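You operate a simulated robot arm through the tools that you are given. There is no shell and no other tool. Be economical: measure what you need, move in short steps, check, and stop when the job is done.

You run a simulated robot arm. Do the job below in one go: nothing can be reset, and whatever is moved stays where it is left.

TASK
Put things in order on the top of the check bench. At the end: the grey refill pack (marked "SOAP") from the top of the check bench stands on top of the green tape roll; the silver spring from the top of the check bench stands where the grey refill pack stood; the gold small brass weight stands where the silver spring stood; the blue relay from the top of the check bench is on the blue tin; whatever was shut is shut again. Leave all else as you found it, and nothing knocked over.

Only the result counts: the job must be done as asked and must still hold three seconds after the hand-in. Knocking over, shifting, dropping, spilling or breaking anything else fails it.

THE ROBOT
A 6-joint arm with a two-finger parallel gripper, fixed in place. Base frame: the origin is at the foot of the arm, x ahead of it, y to its left, z up; the work surface is at about z = 860. Units: mm, degrees, N and s.
With the tool pointing down near the work surface it reaches from about 240 to 640 mm from the base axis. Its first joint turns from -66.0 to 66.0 degrees. Payload 2.7 kg.
The TCP is the grasp point between the finger pads, 23 mm short of the fingertips. In the tool frame z runs along the fingers and y along their closing line. The gripper opens to 94 mm. The fingers are 38 mm wide and 10 mm thick; the gripper's body (54 by 96 mm) begins 39 mm behind the TCP.
Orientation is told as [roll, pitch, yaw] about the base's x, y, z axes, in that order, counted from this pose: with the fingers straight down and closing along the base's y, the tool's x points along the base's -x, its y along +y and its z along -z.

THE INTERFACE
- The arm moves only by the tool arm_command. Its argument "increments" is a list of rows, each a list of 7 numbers: the closure in counts, from 0 (fully open) to 255 (shut), then the shift along the base's x, y, z in cm, then the turn, a rotation vector about the base's x, y, z in degrees. In form: [[claw, tx, ty, tz, wx, wy, wz], ...]. A call has 1 to 12 rows; each row shifts and turns the commanded pose from where the row before left it. Each row takes 0.2 s and may step no farther than 50 mm and 8.6 degrees from the row before; otherwise, or with a gripper value out of range, the whole call is refused. A pose out of reach is approached as far as the arm can. The call stops where the force on the tool passes 40 N (or 10 N more than at its start, if that is more) or the arm is blocked; 0.2 s more then pass. The fingers move at their own pace (about 45 mm/s each) and stop on an object; they squeeze with about 39 N. The grip force told is the motor's: it shows also when the fingers shut on nothing. Time passes only in rows, and 0.2 s behind the last, so rows that do not move let the fingers close. It gives the time, the measured TCP pose, the force on the tool (base axes), the opening and the grip force at its end, in the units of the frame above (readings bear some noise), and new pictures: "views" is both (left out), scene, wrist or none.
- Cameras (640 x 400 px; columns grow to the right, rows downward): "scene" is fixed at [61.5, -427.1, 1394.8]; the picture's right is [0.85, -0.52, 0.00], its down [-0.34, -0.55, -0.76] and it looks along [0.40, 0.65, -0.65] (base axes); focal length 276 px, centre (320, 200). "wrist" rides on the gripper at [86, 16, -75] in the tool frame; the picture's right is [-0.18, 0.98, 0.00], its down [-0.58, -0.11, -0.81] and it looks along [-0.79, -0.15, 0.59] (tool axes); focal length 243 px, centre (320, 200). There is no depth. A picture from a camera that has moved, and an enlarged one, comes with that camera's place and axes in the base frame and with its lens.
- enlarge(camera, box): a new picture of the part [left, top, right, bottom] of that camera's present view, enlarged. No time passes.
- sign_off(): hands the job in; it is judged then, once.

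Go step by step. Nothing tells you positions but the pictures and the camera data: compare them with the known pose of the tool, close in by small moves and look again before you grip or let go. The budget is 120 turns and 170 pictures, counting those below and the enlarged ones. Unless the task says otherwise, let go and move clear before handing in, and close with one line.

The tools are called as name(argument=value, ...) on one line, values as JSON. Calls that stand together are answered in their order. arm_command: Moves the arm, as the interface text tells. Its arguments: {"type":"object","properties":{"increments":{"type":"array"},"views":{"type":"string","enum":["both","scene","wrist","none"]}},"required":["increments"]} The other tools are called the same way: enlarge (camera, box) takes an enlarged picture of a part of a camera's view; sign_off () hands the job in.

At the start:

```text
clock: 0.0
ee_pos: [388.7, 263.9, 1167.6]
orientation: [0.1, -0.1, 0.1]
contact_force: [-0.2, -1.1, 0.9]
opening: 93.9
gripper_force: 0.0
```

scene: 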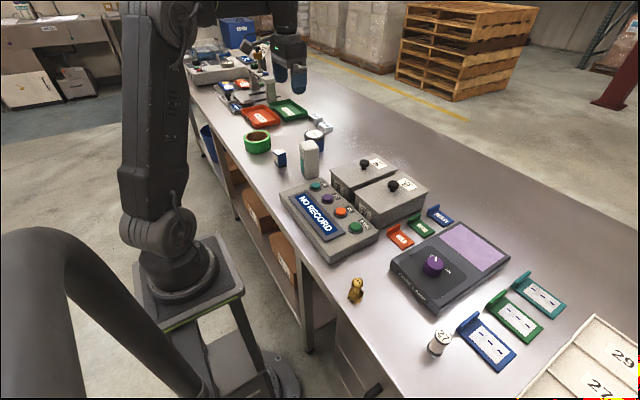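
wrist: 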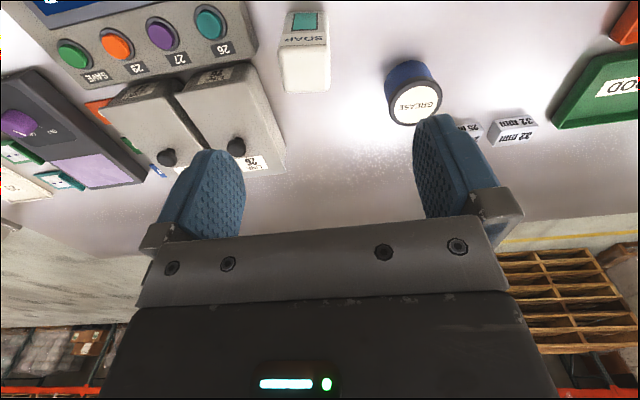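

I see a bench with a green tape roll, a blue relay, the SOAP pack, a blue (grease) tin, boxes with knobs, a brass weight and a cylinder. I'll enlarge the key areas first to identify everything.

enlarge(camera="scene", box=[230, 90, 350, 190])

enlarge(camera="scene", box=[280, 140, 460, 260])

enlarge(camera="scene", box=[330, 240, 510, 370])

enlarge(camera="scene", box=[170, 10, 330, 130])

```text
4.00 times, centred on (290, 140) of scene
camera zoom: at [61.5, -427.1, 1394.8], right [0.85, -0.52, 0.0], down [-0.34, -0.55, -0.76], along [0.4, 0.65, -0.65], focal length 1102 px, centre (440, 440)
```

zoom: 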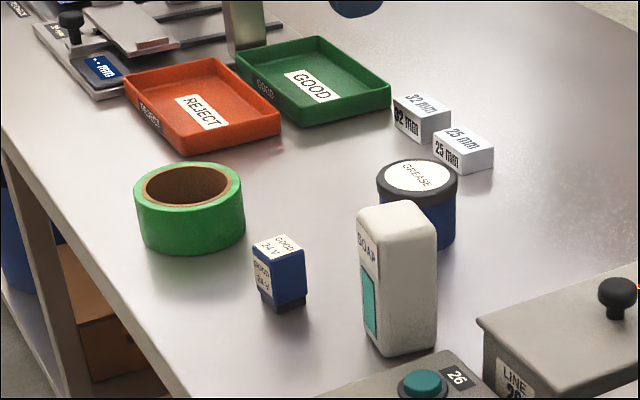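

```text
3.33 times, centred on (370, 200) of scene
camera zoom: at [61.5, -427.1, 1394.8], right [0.85, -0.52, 0.0], down [-0.34, -0.55, -0.76], along [0.4, 0.65, -0.65], focal length 918 px, centre (153, 200)
```

zoom: 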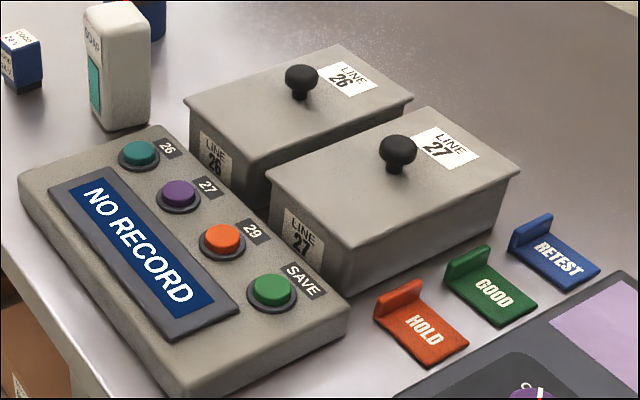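

```text
3.08 times, centred on (420, 305) of scene
camera zoom: at [61.5, -427.1, 1394.8], right [0.85, -0.52, 0.0], down [-0.34, -0.55, -0.76], along [0.4, 0.65, -0.65], focal length 848 px, centre (12, -123)
```

zoom: 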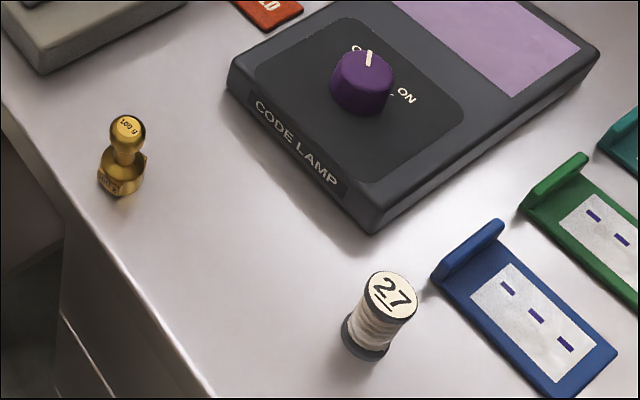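

```text
3.33 times, centred on (250, 70) of scene
camera zoom: at [61.5, -427.1, 1394.8], right [0.85, -0.52, 0.0], down [-0.34, -0.55, -0.76], along [0.4, 0.65, -0.65], focal length 918 px, centre (553, 633)
```

zoom: 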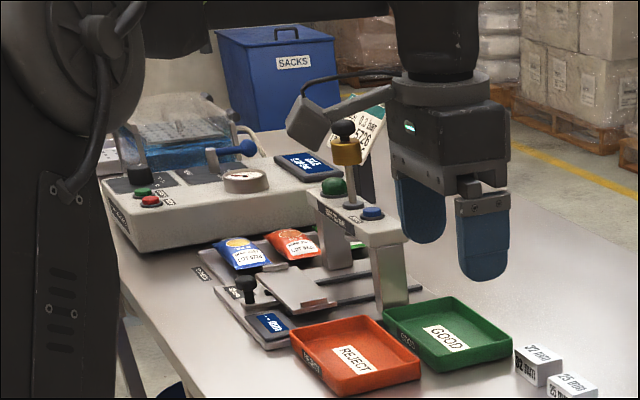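

The "27" object may be the spring or a spool; I look closer, and search for any other spring.

enlarge(camera="scene", box=[415, 320, 465, 365])

enlarge(camera="scene", box=[440, 260, 640, 400])

enlarge(camera="scene", box=[335, 265, 385, 310])

```text
8.89 times, centred on (440, 342) of scene
camera zoom: at [61.5, -427.1, 1394.8], right [0.85, -0.52, 0.0], down [-0.34, -0.55, -0.76], along [0.4, 0.65, -0.65], focal length 2449 px, centre (-747, -1067)
```

zoom: 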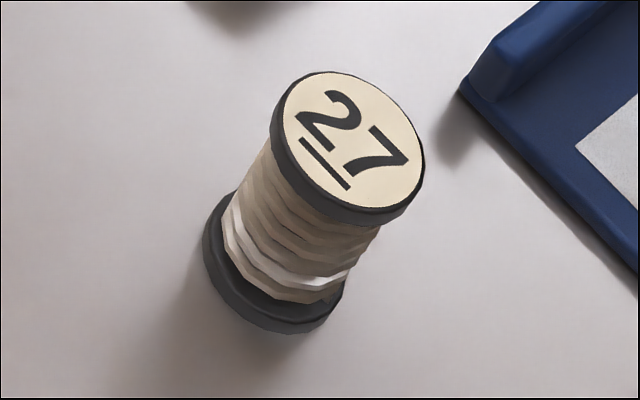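

```text
2.86 times, centred on (540, 330) of scene
camera zoom: at [61.5, -427.1, 1394.8], right [0.85, -0.52, 0.0], down [-0.34, -0.55, -0.76], along [0.4, 0.65, -0.65], focal length 787 px, centre (-309, -171)
```

zoom: 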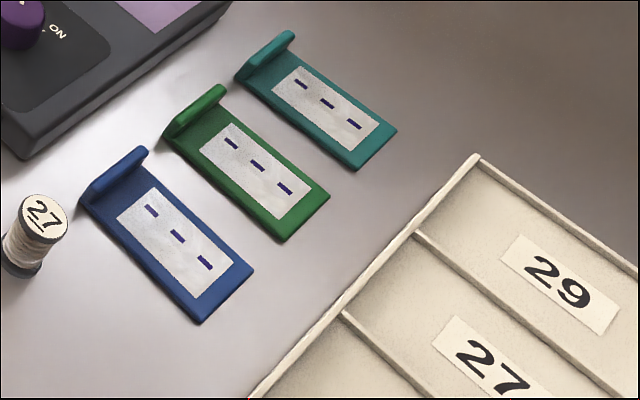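

```text
8.89 times, centred on (360, 288) of scene
camera zoom: at [61.5, -427.1, 1394.8], right [0.85, -0.52, 0.0], down [-0.34, -0.55, -0.76], along [0.4, 0.65, -0.65], focal length 2449 px, centre (-36, -578)
```

zoom: 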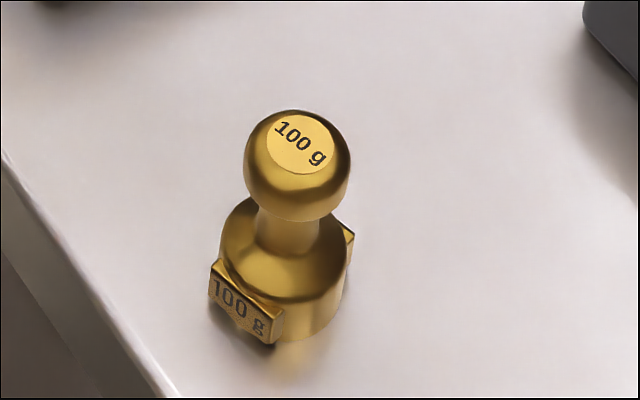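

The "27" coil is the silver spring, roughly at (344,-362); the relay is near (373,340), the tape roll near (352,505), SOAP near (437,239) and the tin near (530,375). I'll move above the relay and look.

arm_command(increments=[[0, -0.4, 1.9, -4, 0, 0, 0], [0, -0.4, 1.9, -4, 0, 0, 0], [0, -0.4, 1.9, -4, 0, 0, 0], [0, -0.4, 1.9, -4, 0, 0, 0], [0, 0, 0, 0, 0, 0, 0]])

```text
clock: 1.2
ee_pos: [374.0, 338.4, 1008.7]
orientation: [0.2, -0.1, 0.1]
contact_force: [0.3, 0.0, -0.2]
opening: 94.1
gripper_force: 0.1
camera wrist: at [289.1, 353.3, 1080.8], right [0.18, 0.98, 0.0], down [0.58, -0.11, 0.81], along [0.79, -0.15, -0.59], focal length 243 px, centre (320, 200)
```

scene: 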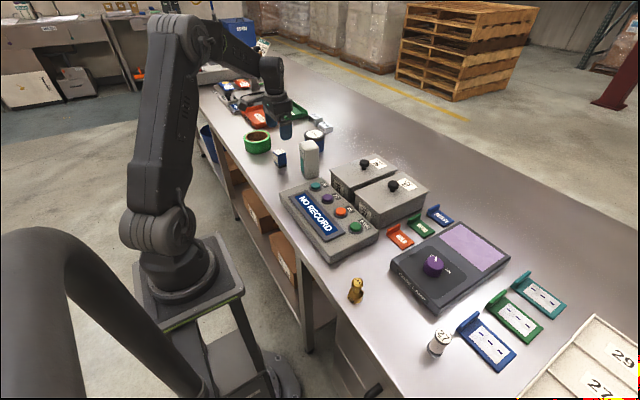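
wrist: 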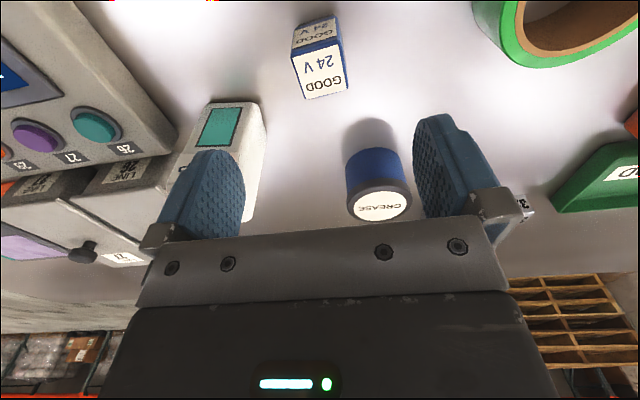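

The relay is square to the base, centred near (372,338) and about 45 tall, with the gripper straight above it. I'll descend around it.

arm_command(increments=[[0, 0, 0, -4, 0, 0, 0], [0, 0, 0, -4, 0, 0, 0], [0, 0, 0, -3.5, 0, 0, 0], [0, 0, 0, 0, 0, 0, 0]])

```text
clock: 2.2
ee_pos: [375.1, 337.9, 892.5]
orientation: [0.2, -0.1, 0.1]
contact_force: [-1.1, 0.7, 0.5]
opening: 94.0
gripper_force: 0.1
camera wrist: at [288.2, 353.5, 966.1], right [0.18, 0.98, 0.0], down [0.58, -0.11, 0.81], along [0.79, -0.15, -0.59], focal length 243 px, centre (320, 200)
```

scene: 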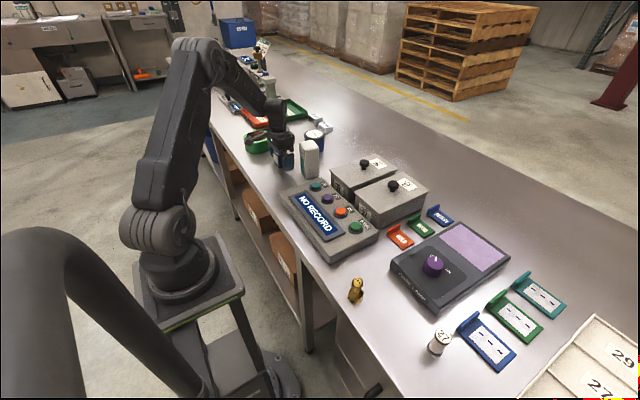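
wrist: 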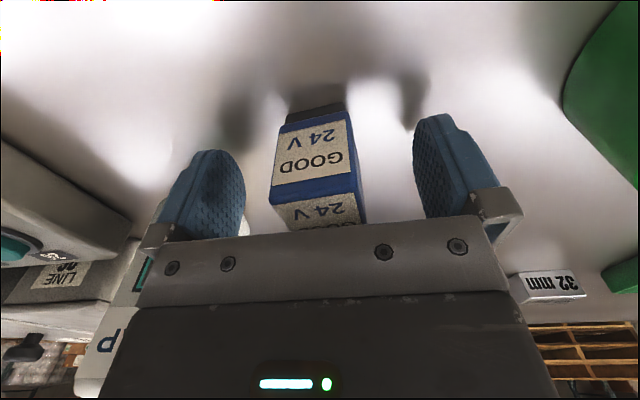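

The relay sits between the fingers; I'll close on it.

arm_command(increments=[[255, 0, 0, 0, 0, 0, 0], [255, 0, 0, 0, 0, 0, 0], [255, 0, 0, 0, 0, 0, 0], [255, 0, 0, 0, 0, 0, 0], [255, 0, 0, 0, 0, 0, 0], [255, 0, 0, 0, 0, 0, 0]], views="none")

```text
clock: 3.6
ee_pos: [374.1, 338.4, 893.7]
orientation: [0.0, -0.1, 0.2]
contact_force: [-0.2, -0.2, 1.7]
opening: 33.6
gripper_force: 38.6
```

Relay gripped (33.6 mm). I'll lift it and carry it toward the tin, testing the reach.

arm_command(increments=[[255, 0, 0, 4.5, 0, 0, 0], [255, 0, 0, 4.5, 0, 0, 0], [255, 3.8, 1.1, 0, 0, 0, 0], [255, 3.8, 1.1, 0, 0, 0, 0], [255, 3.8, 1.1, 0, 0, 0, 0], [255, 3.0, 0.7, 0, 0, 0, 0], [255, 0, 0, 0, 0, 0, 0]])

```text
clock: 5.2
ee_pos: [512.1, 374.3, 982.1]
orientation: [0.1, -0.1, 0.1]
contact_force: [-0.4, -0.1, -0.5]
opening: 33.4
gripper_force: 38.6
out of reach, approached as far as the arm can: row 6
camera wrist: at [426.5, 390.2, 1054.9], right [0.18, 0.98, 0.0], down [0.58, -0.11, 0.81], along [0.79, -0.15, -0.59], focal length 243 px, centre (320, 200)
```

scene: 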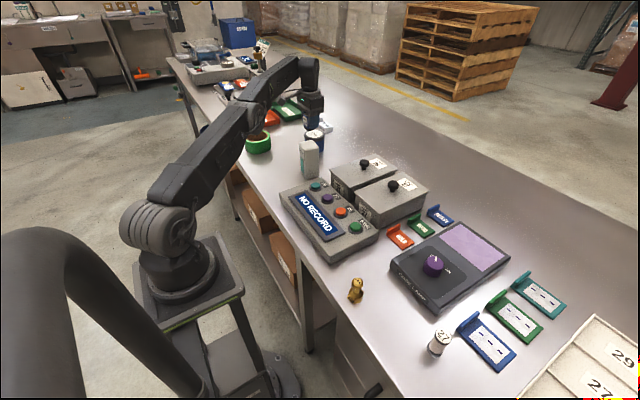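
wrist: 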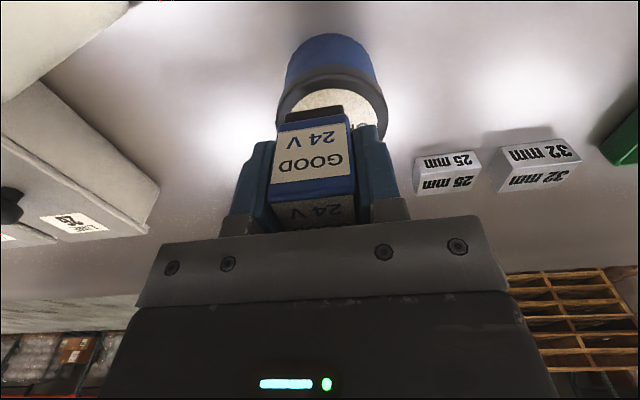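

Reach is near its limit here, with the tin's centre around (530,381). I'll lower somewhat, then push further out.

arm_command(increments=[[255, 0, 0, -2.0, 0, 0, 0], [255, 0.5, 0.3, 0, 0, 0, 0], [255, 0.5, 0.3, 0, 0, 0, 0], [255, 0, 0, 0, 0, 0, 0]])

enlarge(camera="scene", box=[280, 75, 350, 165])

```text
clock: 6.2
ee_pos: [517.1, 375.4, 960.9]
orientation: [0.1, -0.1, 0.1]
contact_force: [-0.6, 0.1, -0.6]
opening: 33.7
gripper_force: 39.1
out of reach, approached as far as the arm can: row 2, 3
camera wrist: at [430.3, 390.7, 1033.6], right [0.18, 0.98, 0.0], down [0.58, -0.11, 0.81], along [0.79, -0.15, -0.59], focal length 243 px, centre (320, 200)
```

scene: 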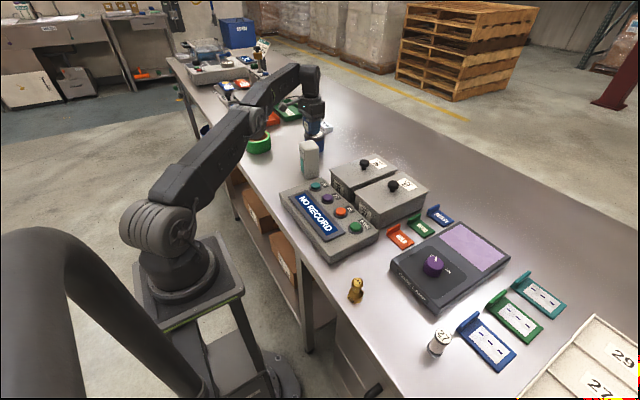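
wrist: 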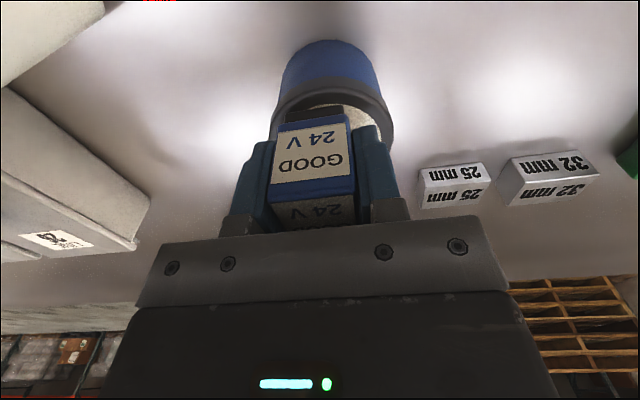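

```text
4.44 times, centred on (315, 120) of scene
camera zoom: at [61.5, -427.1, 1394.8], right [0.85, -0.52, 0.0], down [-0.34, -0.55, -0.76], along [0.4, 0.65, -0.65], focal length 1224 px, centre (342, 556)
```

zoom: 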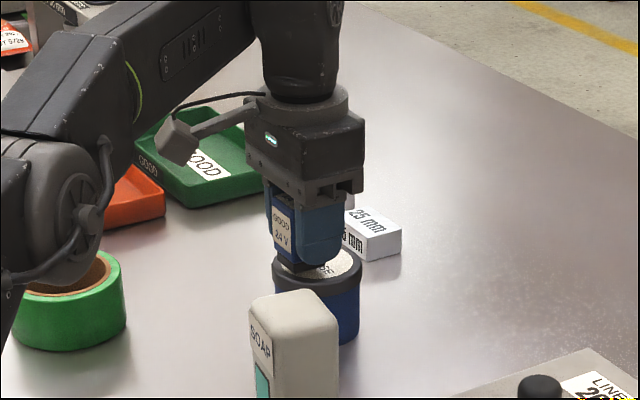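

The relay is above the tin, a bit short of its centre but within it. I'll lower further, slowly, and check the pose.

arm_command(increments=[[255, 0, 0, -0.5, 0, 0, 0], [255, 0, 0, -0.4, 0, 0, 0], [255, 0.3, 0.3, 0, 0, 0, 0], [255, 0, 0, 0, 0, 0, 0]])

enlarge(camera="scene", box=[295, 105, 345, 155])

enlarge(camera="wrist", box=[240, 20, 420, 140])

```text
clock: 7.2
ee_pos: [518.8, 376.0, 955.3]
orientation: [0.3, -0.4, 0.2]
contact_force: [-3.8, -3.0, 25.8]
opening: 33.5
gripper_force: 39.2
camera wrist: at [431.3, 391.7, 1028.0], right [0.18, 0.98, 0.01], down [0.58, -0.11, 0.81], along [0.8, -0.14, -0.59], focal length 243 px, centre (320, 200)
```

scene: 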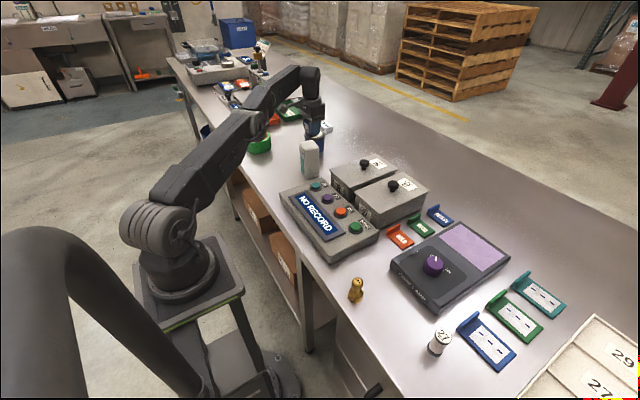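
wrist: 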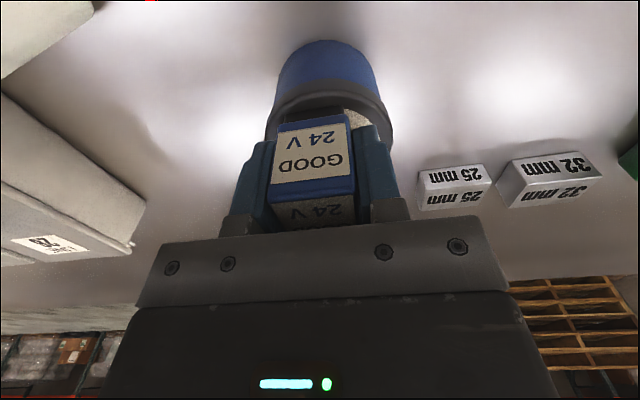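

```text
8.00 times, centred on (320, 130) of scene
camera zoom: at [61.0, -427.5, 1394.7], right [0.85, -0.52, 0.0], down [-0.34, -0.55, -0.76], along [0.4, 0.65, -0.65], focal length 2204 px, centre (320, 760)
```

zoom: 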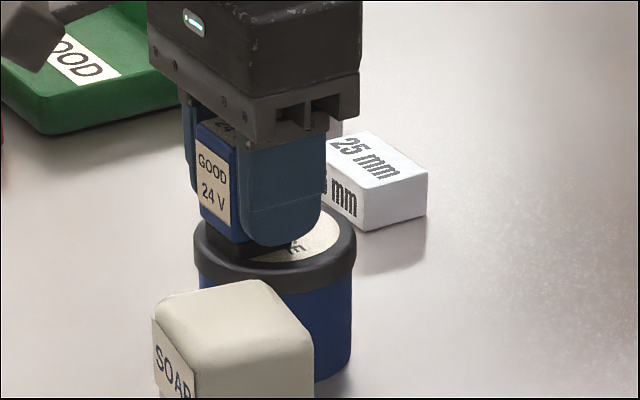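

```text
3.33 times, centred on (330, 80) of wrist
camera zoom: at [431.3, 391.7, 1028.0], right [0.18, 0.98, 0.01], down [0.58, -0.11, 0.81], along [0.8, -0.14, -0.59], focal length 809 px, centre (287, 600)
```

zoom: 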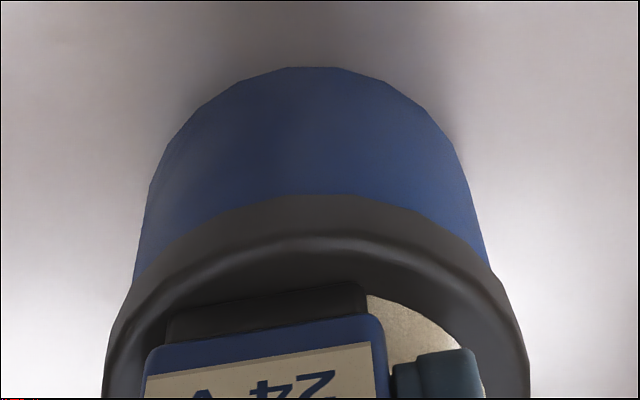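

The relay rests fully on the tin lid with about 26 N of push. I'll ease the pressure and open.

arm_command(increments=[[255, 0, 0, 0.2, 0, 0, 0], [255, 0, 0, 0, 0, 0, 0]], views="none")

```text
clock: 7.8
ee_pos: [518.0, 375.6, 955.9]
orientation: [0.3, -0.3, 0.1]
contact_force: [4.7, 1.5, 19.0]
opening: 33.4
gripper_force: 38.8
```

arm_command(increments=[[255, 0, 0, 0.3, 0, 0, 0], [255, 0, 0, 0, 0, 0, 0]], views="none")

```text
clock: 8.4
ee_pos: [517.0, 376.9, 955.0]
orientation: [0.0, 0.1, 0.1]
contact_force: [2.4, -1.0, 7.6]
opening: 33.5
gripper_force: 39.1
```

The contact is now light; I'll open the fingers and rise.

arm_command(increments=[[80, 0, 0, 0, 0, 0, 0], [80, 0, 0, 0, 0, 0, 0], [80, 0, 0, 0, 0, 0, 0], [80, -0.3, 0, 3, 0, 0, 0], [80, -1, 0, 4, 0, 0, 0], [80, -4, -1, 2, 0, 0, 0], [80, -4, -3, 2, 0, 0, 0]])

enlarge(camera="scene", box=[280, 95, 350, 185])

```text
refused: row 7 steps farther than a row can; nothing moved
```

```text
4.44 times, centred on (315, 140) of scene
camera zoom: at [61.5, -427.2, 1394.7], right [0.85, -0.52, 0.0], down [-0.34, -0.55, -0.76], along [0.4, 0.65, -0.65], focal length 1224 px, centre (342, 467)
```

zoom: 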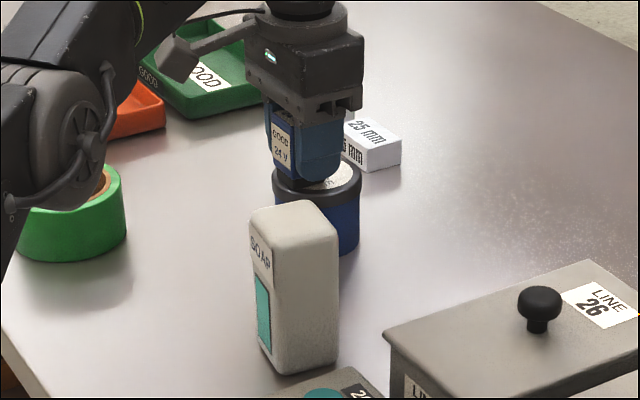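

A row was too long; I'll resend with shorter steps.

arm_command(increments=[[80, 0, 0, 0, 0, 0, 0], [80, 0, 0, 0, 0, 0, 0], [80, 0, 0, 0, 0, 0, 0], [80, 0, 0, 3, 0, 0, 0], [80, -1, 0, 4, 0, 0, 0], [80, -4, -1, 2, 0, 0, 0], [80, -4, -2, 1.5, 0, 0, 0], [80, 0, 0, 0, 0, 0, 0]])

enlarge(camera="scene", box=[270, 95, 340, 185])

```text
clock: 10.2
ee_pos: [424.8, 343.6, 1060.0]
orientation: [0.1, 0.0, 0.0]
contact_force: [-0.1, -0.2, 0.7]
opening: 64.6
gripper_force: 0.0
out of reach, approached as far as the arm can: row 4
camera wrist: at [337.3, 358.7, 1132.7], right [0.18, 0.98, 0.0], down [0.58, -0.11, 0.81], along [0.79, -0.15, -0.59], focal length 243 px, centre (320, 200)
```

scene: 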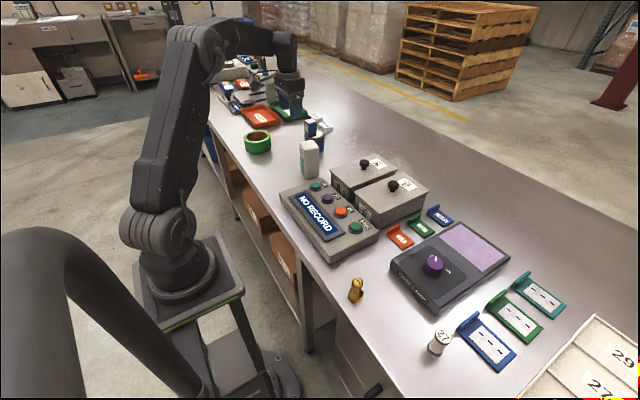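
wrist: 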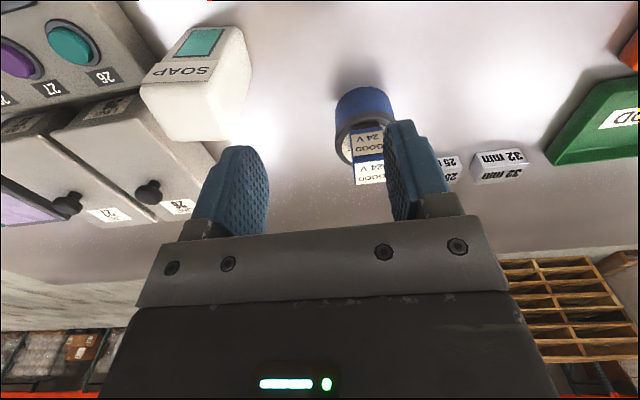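

```text
4.44 times, centred on (305, 140) of scene
camera zoom: at [61.5, -427.1, 1394.8], right [0.85, -0.52, 0.0], down [-0.34, -0.55, -0.76], along [0.4, 0.65, -0.65], focal length 1224 px, centre (387, 467)
```

zoom: 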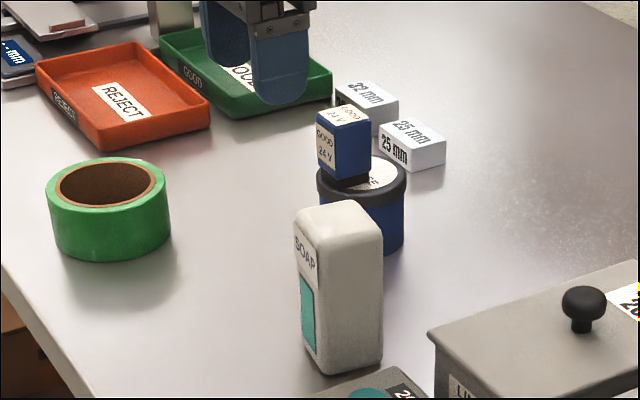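

The relay stands on the tin. Next I'll look at the tape roll from above to measure it.

arm_command(increments=[[0, -3.0, 3.5, 0, 0, 0, 0], [0, -3.0, 3.5, 0, 0, 0, 0], [0, -3.0, 3.5, -1, 0, 0, 0], [0, -2.0, 3, -1, 0, 0, 0], [0, 0, 0, 0, 0, 0, 0]], views="wrist")

enlarge(camera="wrist", box=[200, 0, 480, 180])

```text
clock: 11.4
ee_pos: [314.0, 477.2, 1040.4]
orientation: [0.1, -0.1, 0.2]
contact_force: [0.3, 0.3, 0.3]
opening: 93.9
gripper_force: 0.1
camera wrist: at [226.8, 492.8, 1114.5], right [0.18, 0.98, 0.0], down [0.58, -0.11, 0.81], along [0.79, -0.15, -0.59], focal length 243 px, centre (320, 200)
```

wrist: 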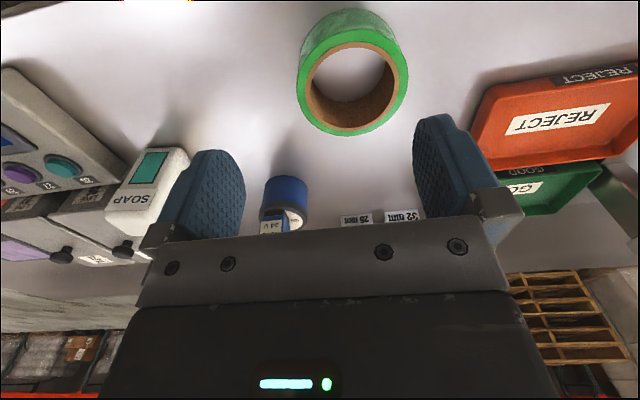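

```text
2.22 times, centred on (340, 90) of wrist
camera zoom: at [226.8, 492.8, 1114.5], right [0.18, 0.98, 0.0], down [0.58, -0.11, 0.81], along [0.79, -0.15, -0.59], focal length 539 px, centre (276, 444)
```

zoom: 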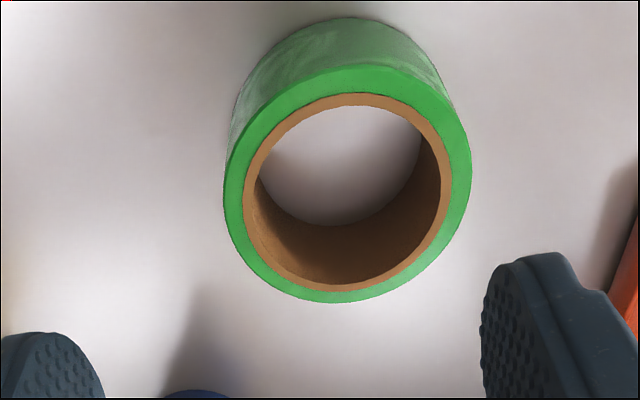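

The roll is centred near (350,499), outer radius about 48, hole radius about 37, top near 903. Now I'll view SOAP from above to measure its footprint.

arm_command(increments=[[0, 2.5, -4, 1, 0, 0, 0], [0, 2.5, -4, 1, 0, 0, 0], [0, 2.5, -4, 1, 0, 0, 0], [0, 2.5, -4, 0, 0, 0, 0], [0, 1.0, -4, 0, 0, 0, 0], [0, 0, -3.8, 0, 0, 0, 0], [0, 0, 0, 0, 0, 0, 0]])

enlarge(camera="wrist", box=[200, 0, 480, 180])

```text
clock: 13.0
ee_pos: [421.8, 237.7, 1066.4]
orientation: [0.0, -0.1, 0.1]
contact_force: [0.2, -0.6, -0.2]
opening: 93.9
gripper_force: 0.1
camera wrist: at [336.4, 254.7, 1140.7], right [0.18, 0.98, 0.0], down [0.58, -0.11, 0.81], along [0.79, -0.15, -0.59], focal length 243 px, centre (320, 200)
```

scene: 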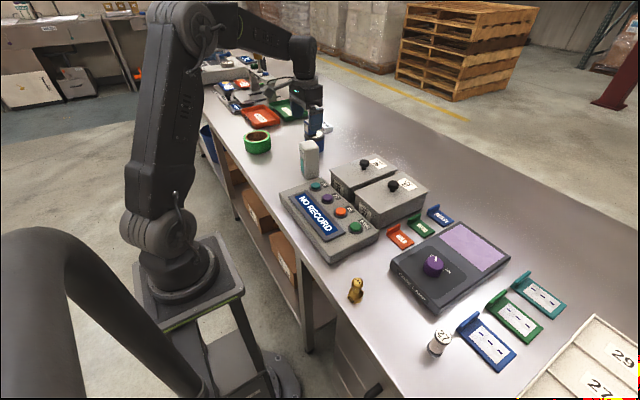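
wrist: 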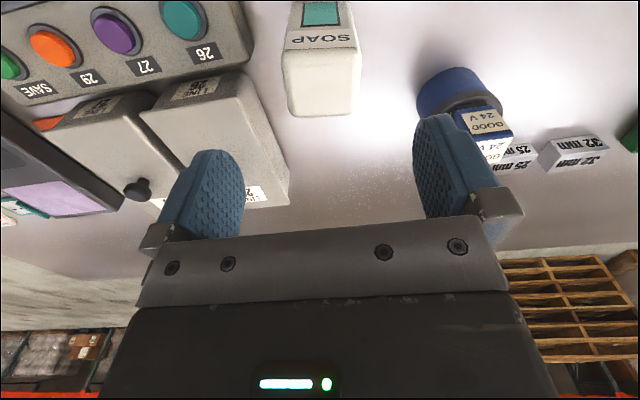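

```text
2.22 times, centred on (340, 90) of wrist
camera zoom: at [336.4, 254.7, 1140.7], right [0.18, 0.98, 0.0], down [0.58, -0.11, 0.81], along [0.79, -0.15, -0.59], focal length 539 px, centre (276, 444)
```

zoom: 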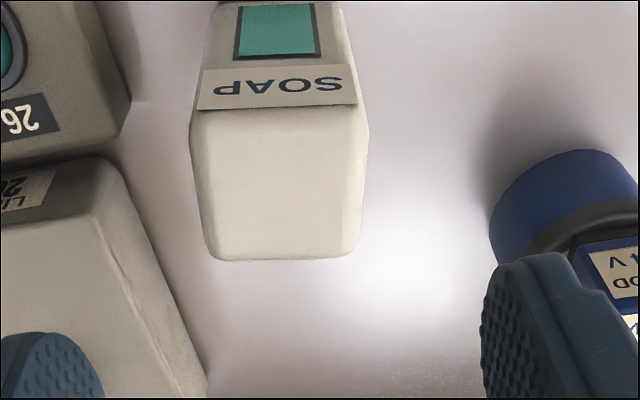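

SOAP is about 51 x 44 x 110 mm, centred near (431,240) and turned about -11°. It is smaller than the roll's hole, so it must bridge the ring off-centre; now I align above it.

arm_command(increments=[[55, 0.4, 0.1, -2, 0, 0, -5.5], [55, 0.5, 0.1, -2, 0, 0, -5.5], [55, 0, 0, -1.2, 0, 0, 0], [55, 0, 0, 0, 0, 0, 0]])

enlarge(camera="wrist", box=[180, 40, 460, 220])

enlarge(camera="scene", box=[270, 95, 350, 195])

```text
clock: 14.0
ee_pos: [433.3, 242.5, 1016.6]
orientation: [0.1, -0.1, -11.0]
contact_force: [-0.1, -0.7, -1.2]
opening: 73.8
gripper_force: 0.0
camera wrist: at [351.2, 274.6, 1090.3], right [0.37, 0.93, 0.0], down [0.55, -0.22, 0.81], along [0.75, -0.3, -0.59], focal length 243 px, centre (320, 200)
```

scene: 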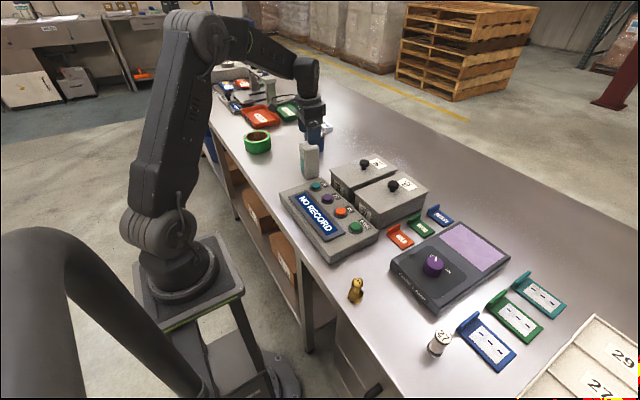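
wrist: 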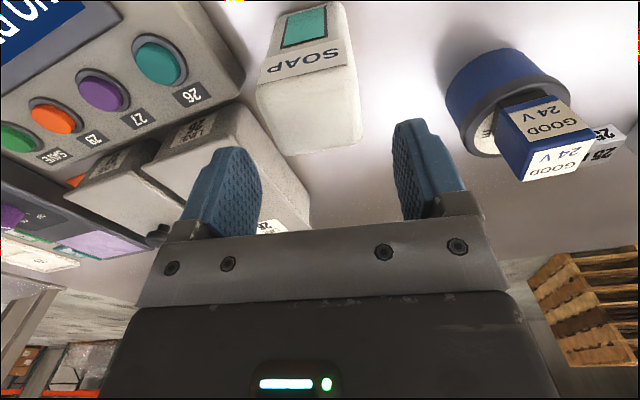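

```text
2.22 times, centred on (320, 130) of wrist
camera zoom: at [351.2, 274.6, 1090.3], right [0.37, 0.93, 0.0], down [0.55, -0.22, 0.81], along [0.75, -0.3, -0.59], focal length 539 px, centre (320, 356)
```

zoom: 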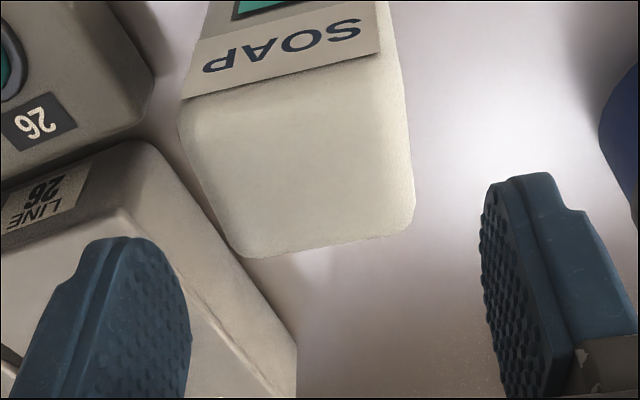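

```text
4.00 times, centred on (310, 145) of scene
camera zoom: at [61.5, -427.1, 1394.8], right [0.85, -0.52, 0.0], down [-0.34, -0.55, -0.76], along [0.4, 0.65, -0.65], focal length 1102 px, centre (360, 420)
```

zoom: 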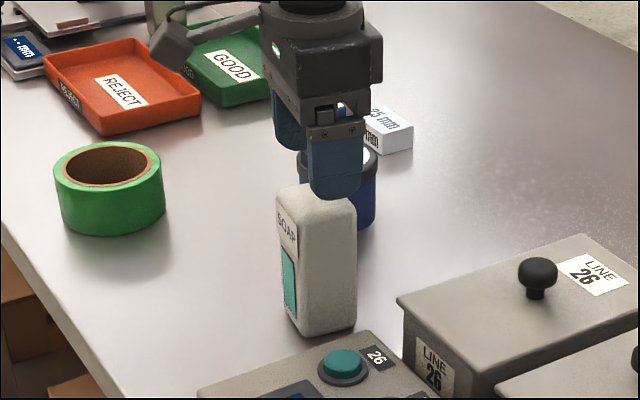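

The alignment looks right (about -11°), with SOAP about 3 mm to the -y side. I'll correct and go down around its upper part.

arm_command(increments=[[55, -0.2, -0.3, -2.5, 0, 0, 0], [55, 0, 0, -2.5, 0, 0, 0], [55, 0, 0, -1.8, 0, 0, 0], [55, 0, 0, 0, 0, 0, 0]])

```text
clock: 15.0
ee_pos: [429.9, 238.1, 948.6]
orientation: [0.0, 0.0, -10.9]
contact_force: [0.6, 0.3, 0.1]
opening: 74.0
gripper_force: 0.1
camera wrist: at [348.6, 269.2, 1022.0], right [0.37, 0.93, 0.0], down [0.55, -0.22, 0.81], along [0.75, -0.29, -0.59], focal length 243 px, centre (320, 200)
```

scene: 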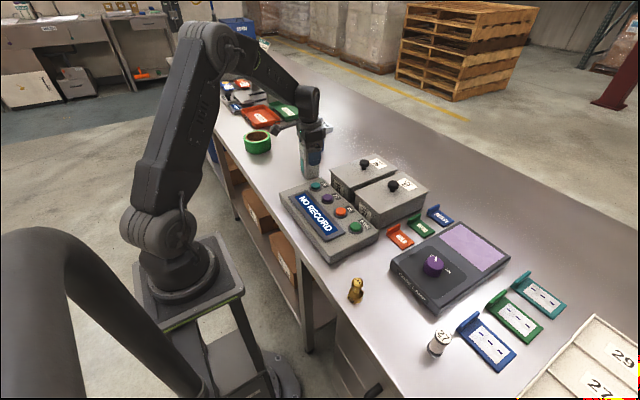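
wrist: 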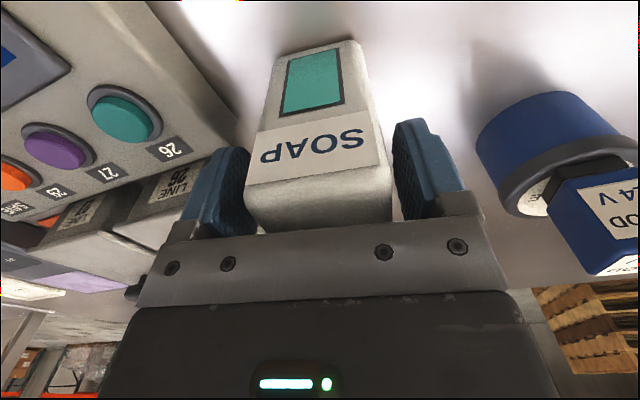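

SOAP is between the fingers; I'll close.

arm_command(increments=[[255, 0, 0, 0, 0, 0, 0], [255, 0, 0, 0, 0, 0, 0], [255, 0, 0, 0, 0, 0, 0], [255, 0, 0, 0, 0, 0, 0], [255, 0, 0, 0, 0, 0, 0]], views="none")

```text
clock: 16.2
ee_pos: [430.0, 237.2, 949.3]
orientation: [0.1, -0.1, -10.9]
contact_force: [1.5, 1.0, 0.7]
opening: 55.8
gripper_force: 39.4
```

Gripped at 55.8 mm. I'll lift and carry SOAP toward the near side of the roll, turning it square.

arm_command(increments=[[255, 0, 0, 4.5, 0, 0, 0], [255, 0, 0, 4.5, 0, 0, 0], [255, -1.8, 4.0, 0, 0, 0, 2], [255, -1.8, 4.0, 0, 0, 0, 2], [255, -1.8, 4.0, 0, 0, 0, 2], [255, -1.8, 4.0, 0, 0, 0, 2], [255, -1.8, 4.0, 0, 0, 0, 2], [255, -1.8, 4.0, 0, 0, 0, 1], [255, -0.8, 2.2, 0, 0, 0, 0], [255, 0, 0, 0, 0, 0, 0]])

enlarge(camera="scene", box=[210, 85, 310, 175])

enlarge(camera="wrist", box=[180, 0, 460, 180])

```text
clock: 18.4
ee_pos: [313.7, 501.1, 1039.4]
orientation: [0.1, -0.1, 0.1]
contact_force: [-0.3, 0.2, -3.5]
opening: 55.9
gripper_force: 38.9
camera wrist: at [227.3, 516.5, 1113.3], right [0.18, 0.98, 0.0], down [0.58, -0.11, 0.81], along [0.79, -0.15, -0.59], focal length 243 px, centre (320, 200)
```

scene: 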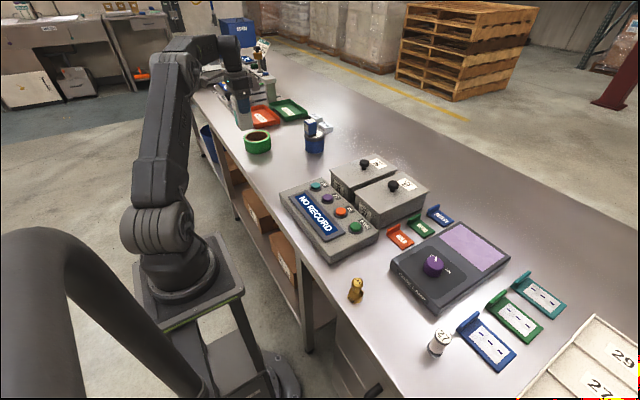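
wrist: 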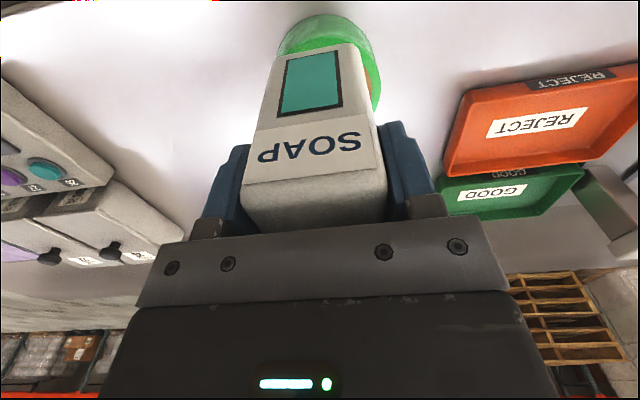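

```text
4.44 times, centred on (260, 130) of scene
camera zoom: at [61.6, -427.1, 1394.8], right [0.85, -0.52, 0.0], down [-0.34, -0.55, -0.76], along [0.4, 0.65, -0.65], focal length 1224 px, centre (587, 511)
```

zoom: 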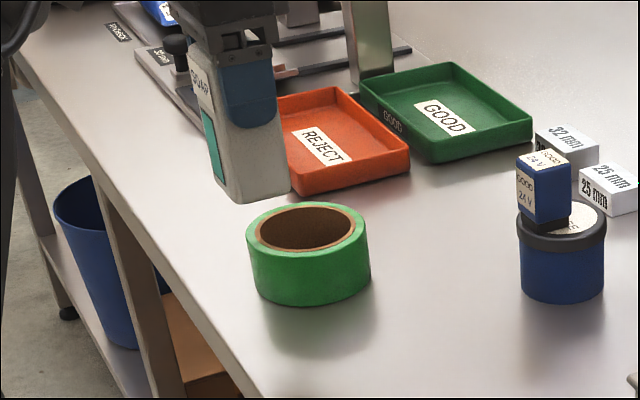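

```text
2.22 times, centred on (320, 90) of wrist
camera zoom: at [227.3, 516.5, 1113.3], right [0.18, 0.98, 0.0], down [0.58, -0.11, 0.81], along [0.79, -0.15, -0.59], focal length 539 px, centre (320, 444)
```

zoom: 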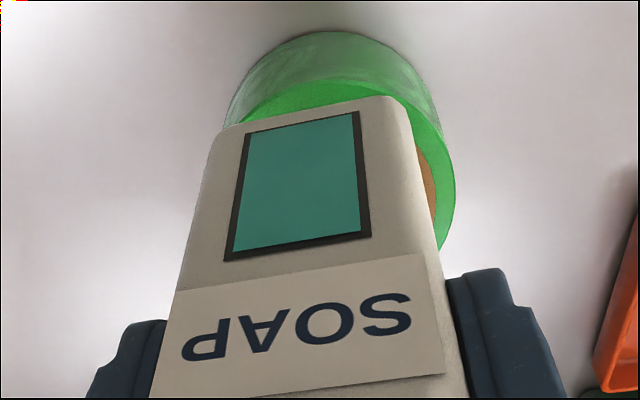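

SOAP hangs over the near part of the ring, about 36 mm off the roll's centre, which gives balanced support. I'll lower it gently.

arm_command(increments=[[255, 0, -0.1, -2, 0, 0, 0], [255, 0, 0, -2, 0, 0, 0], [255, 0, 0, 0, 0, 0, 0]])

enlarge(camera="scene", box=[220, 85, 300, 165])

enlarge(camera="wrist", box=[220, 0, 440, 150])

```text
clock: 19.2
ee_pos: [312.8, 500.8, 999.3]
orientation: [0.2, -0.1, 0.0]
contact_force: [0.4, 0.5, -3.0]
opening: 55.7
gripper_force: 39.2
camera wrist: at [227.1, 515.0, 1072.5], right [0.18, 0.98, 0.0], down [0.58, -0.11, 0.81], along [0.79, -0.15, -0.59], focal length 243 px, centre (320, 200)
```

scene: 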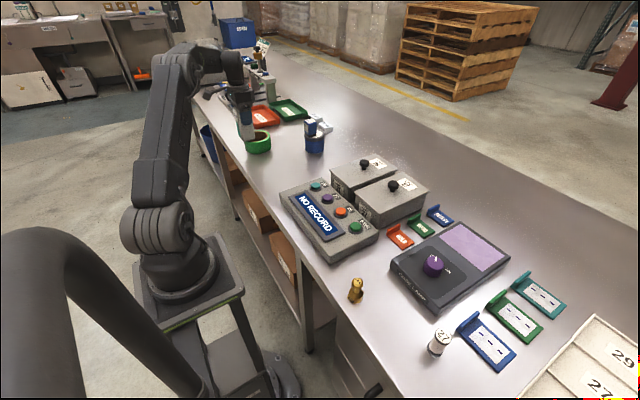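
wrist: 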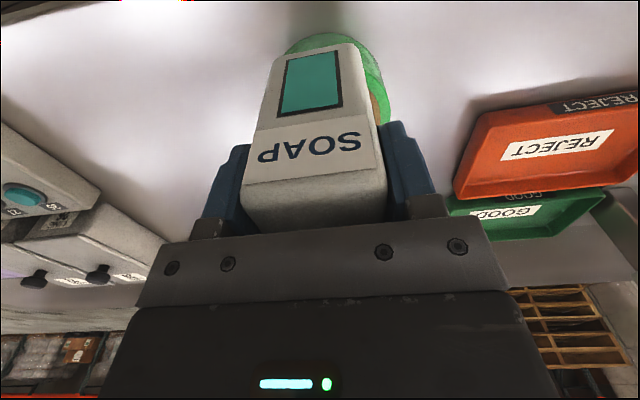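

```text
5.00 times, centred on (260, 125) of scene
camera zoom: at [61.6, -427.1, 1394.8], right [0.85, -0.52, 0.0], down [-0.34, -0.55, -0.76], along [0.4, 0.65, -0.65], focal length 1378 px, centre (620, 575)
```

zoom: 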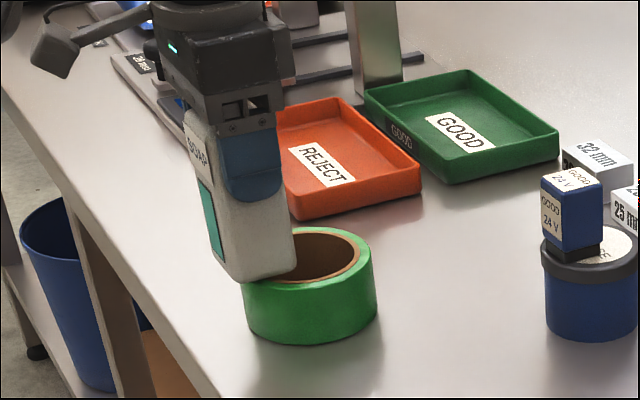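

```text
2.67 times, centred on (330, 75) of wrist
camera zoom: at [227.1, 515.0, 1072.5], right [0.18, 0.98, 0.0], down [0.58, -0.11, 0.81], along [0.79, -0.15, -0.59], focal length 647 px, centre (293, 533)
```

zoom: 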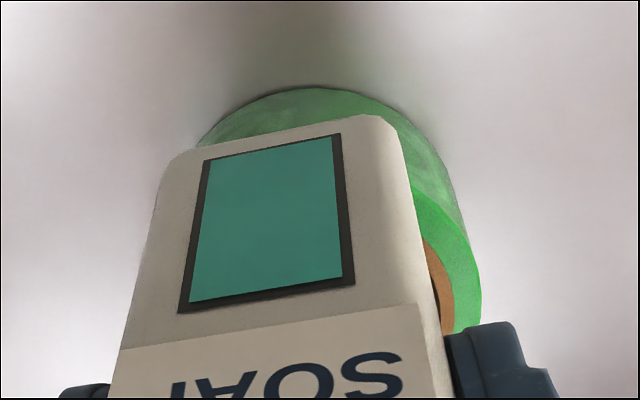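

The geometry checks out: SOAP centred near (314,500) and the roll near (351,500). I'll lower the last millimetres.

arm_command(increments=[[255, 0.1, 0, -0.3, 0, 0, 0], [255, 0, 0, -0.2, 0, 0, 0], [255, 0, 0, 0, 0, 0, 0]], views="none")

```text
clock: 20.0
ee_pos: [315.3, 499.2, 995.6]
orientation: [0.2, -0.2, 0.1]
contact_force: [-3.4, -3.7, 13.0]
opening: 55.5
gripper_force: 38.8
```

Contact at z ≈ 995.6. I'll ease a little, check the view, then open slightly.

arm_command(increments=[[255, 0, 0, 0.2, 0, 0, 0], [255, 0, 0, 0, 0, 0, 0]], views="none")

enlarge(camera="scene", box=[220, 85, 300, 165])

```text
clock: 20.6
ee_pos: [314.2, 500.9, 996.2]
orientation: [0.1, -0.1, 0.1]
contact_force: [0.8, 0.2, 2.6]
opening: 55.8
gripper_force: 39.1
```

```text
5.00 times, centred on (260, 125) of scene
camera zoom: at [61.5, -427.2, 1394.8], right [0.85, -0.52, 0.0], down [-0.34, -0.55, -0.76], along [0.4, 0.65, -0.65], focal length 1378 px, centre (620, 575)
```

zoom: 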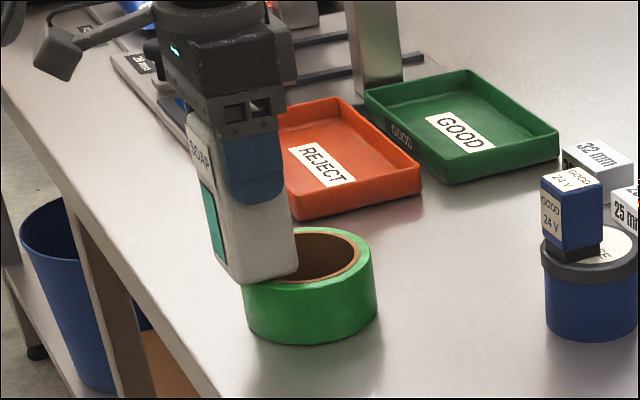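

It stands level on the ring. I'll open a little and see whether it stays put.

arm_command(increments=[[90, 0, 0, 0, 0, 0, 0], [90, 0, 0, 0, 0, 0, 0], [90, 0, 0, 0, 0, 0, 0], [90, 0, 0, 0, 0, 0, 0]])

enlarge(camera="scene", box=[220, 85, 300, 165])

```text
clock: 21.6
ee_pos: [313.8, 499.9, 996.8]
orientation: [0.1, -0.1, 0.2]
contact_force: [0.1, -0.4, -0.2]
opening: 61.0
gripper_force: 0.0
camera wrist: at [228.2, 515.6, 1070.7], right [0.18, 0.98, 0.0], down [0.58, -0.11, 0.81], along [0.79, -0.15, -0.59], focal length 243 px, centre (320, 200)
```

scene: 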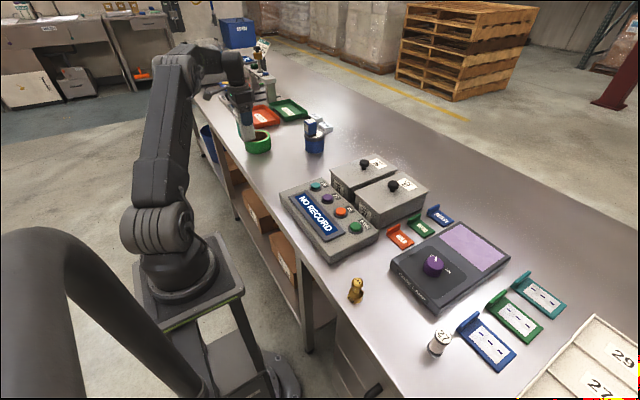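
wrist: 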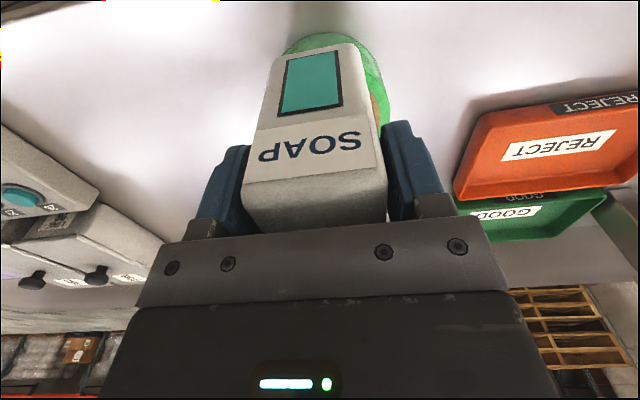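

```text
5.00 times, centred on (260, 125) of scene
camera zoom: at [61.5, -427.1, 1394.8], right [0.85, -0.52, 0.0], down [-0.34, -0.55, -0.76], along [0.4, 0.65, -0.65], focal length 1378 px, centre (620, 575)
```

zoom: 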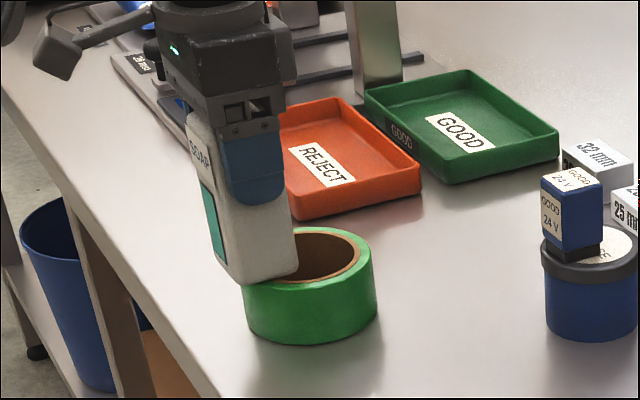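

SOAP stands free. I'll rise straight up and travel toward the spring.

arm_command(increments=[[60, 0, 0, 0, 0, 0, 0], [60, 0, 0, 2, 0, 0, 0], [60, 0, 0, 4, 0, 0, 0], [60, 0, 0, 4.5, 0, 0, 0], [60, 0.5, -4.9, 0, 0, 0, 0], [60, 0.5, -4.9, 0, 0, 0, 0], [60, 0.5, -4.9, 0, 0, 0, 0], [60, 0.5, -4.9, 0, 0, 0, 0], [60, 0.5, -4.9, 0, 0, 0, 0], [60, 0, -4.9, 0, 0, 0, 0], [60, 0, -4.9, 0, 0, 0, 0], [60, 0, -4.9, 0, 0, 0, 0]], views="scene")

enlarge(camera="scene", box=[220, 85, 340, 165])

```text
clock: 24.2
ee_pos: [340.3, 104.3, 1102.3]
orientation: [0.1, -0.1, 0.1]
contact_force: [-0.5, -0.4, -0.7]
opening: 71.9
gripper_force: 0.1
```

scene: 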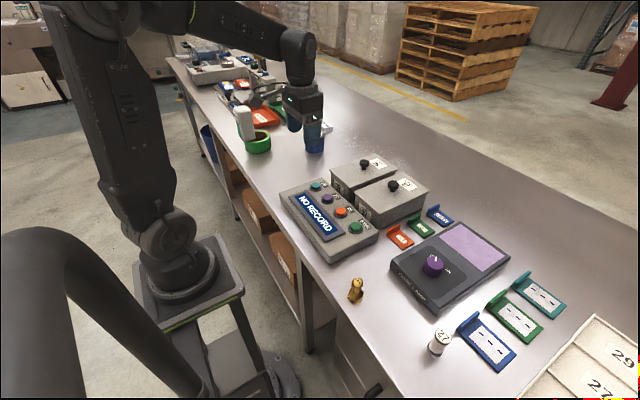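

```text
5.00 times, centred on (280, 125) of scene
camera zoom: at [61.5, -427.1, 1394.8], right [0.85, -0.52, 0.0], down [-0.34, -0.55, -0.76], along [0.4, 0.65, -0.65], focal length 1378 px, centre (520, 575)
```

zoom: 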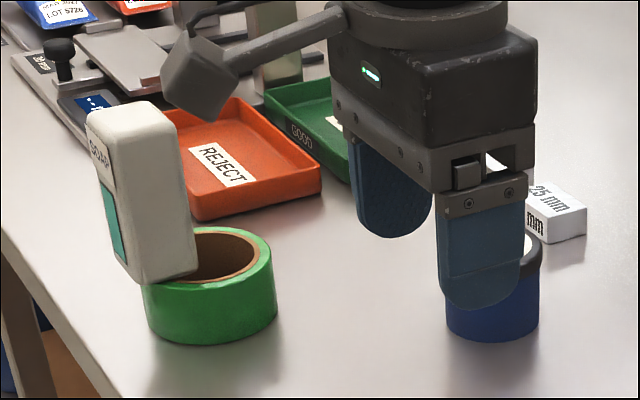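

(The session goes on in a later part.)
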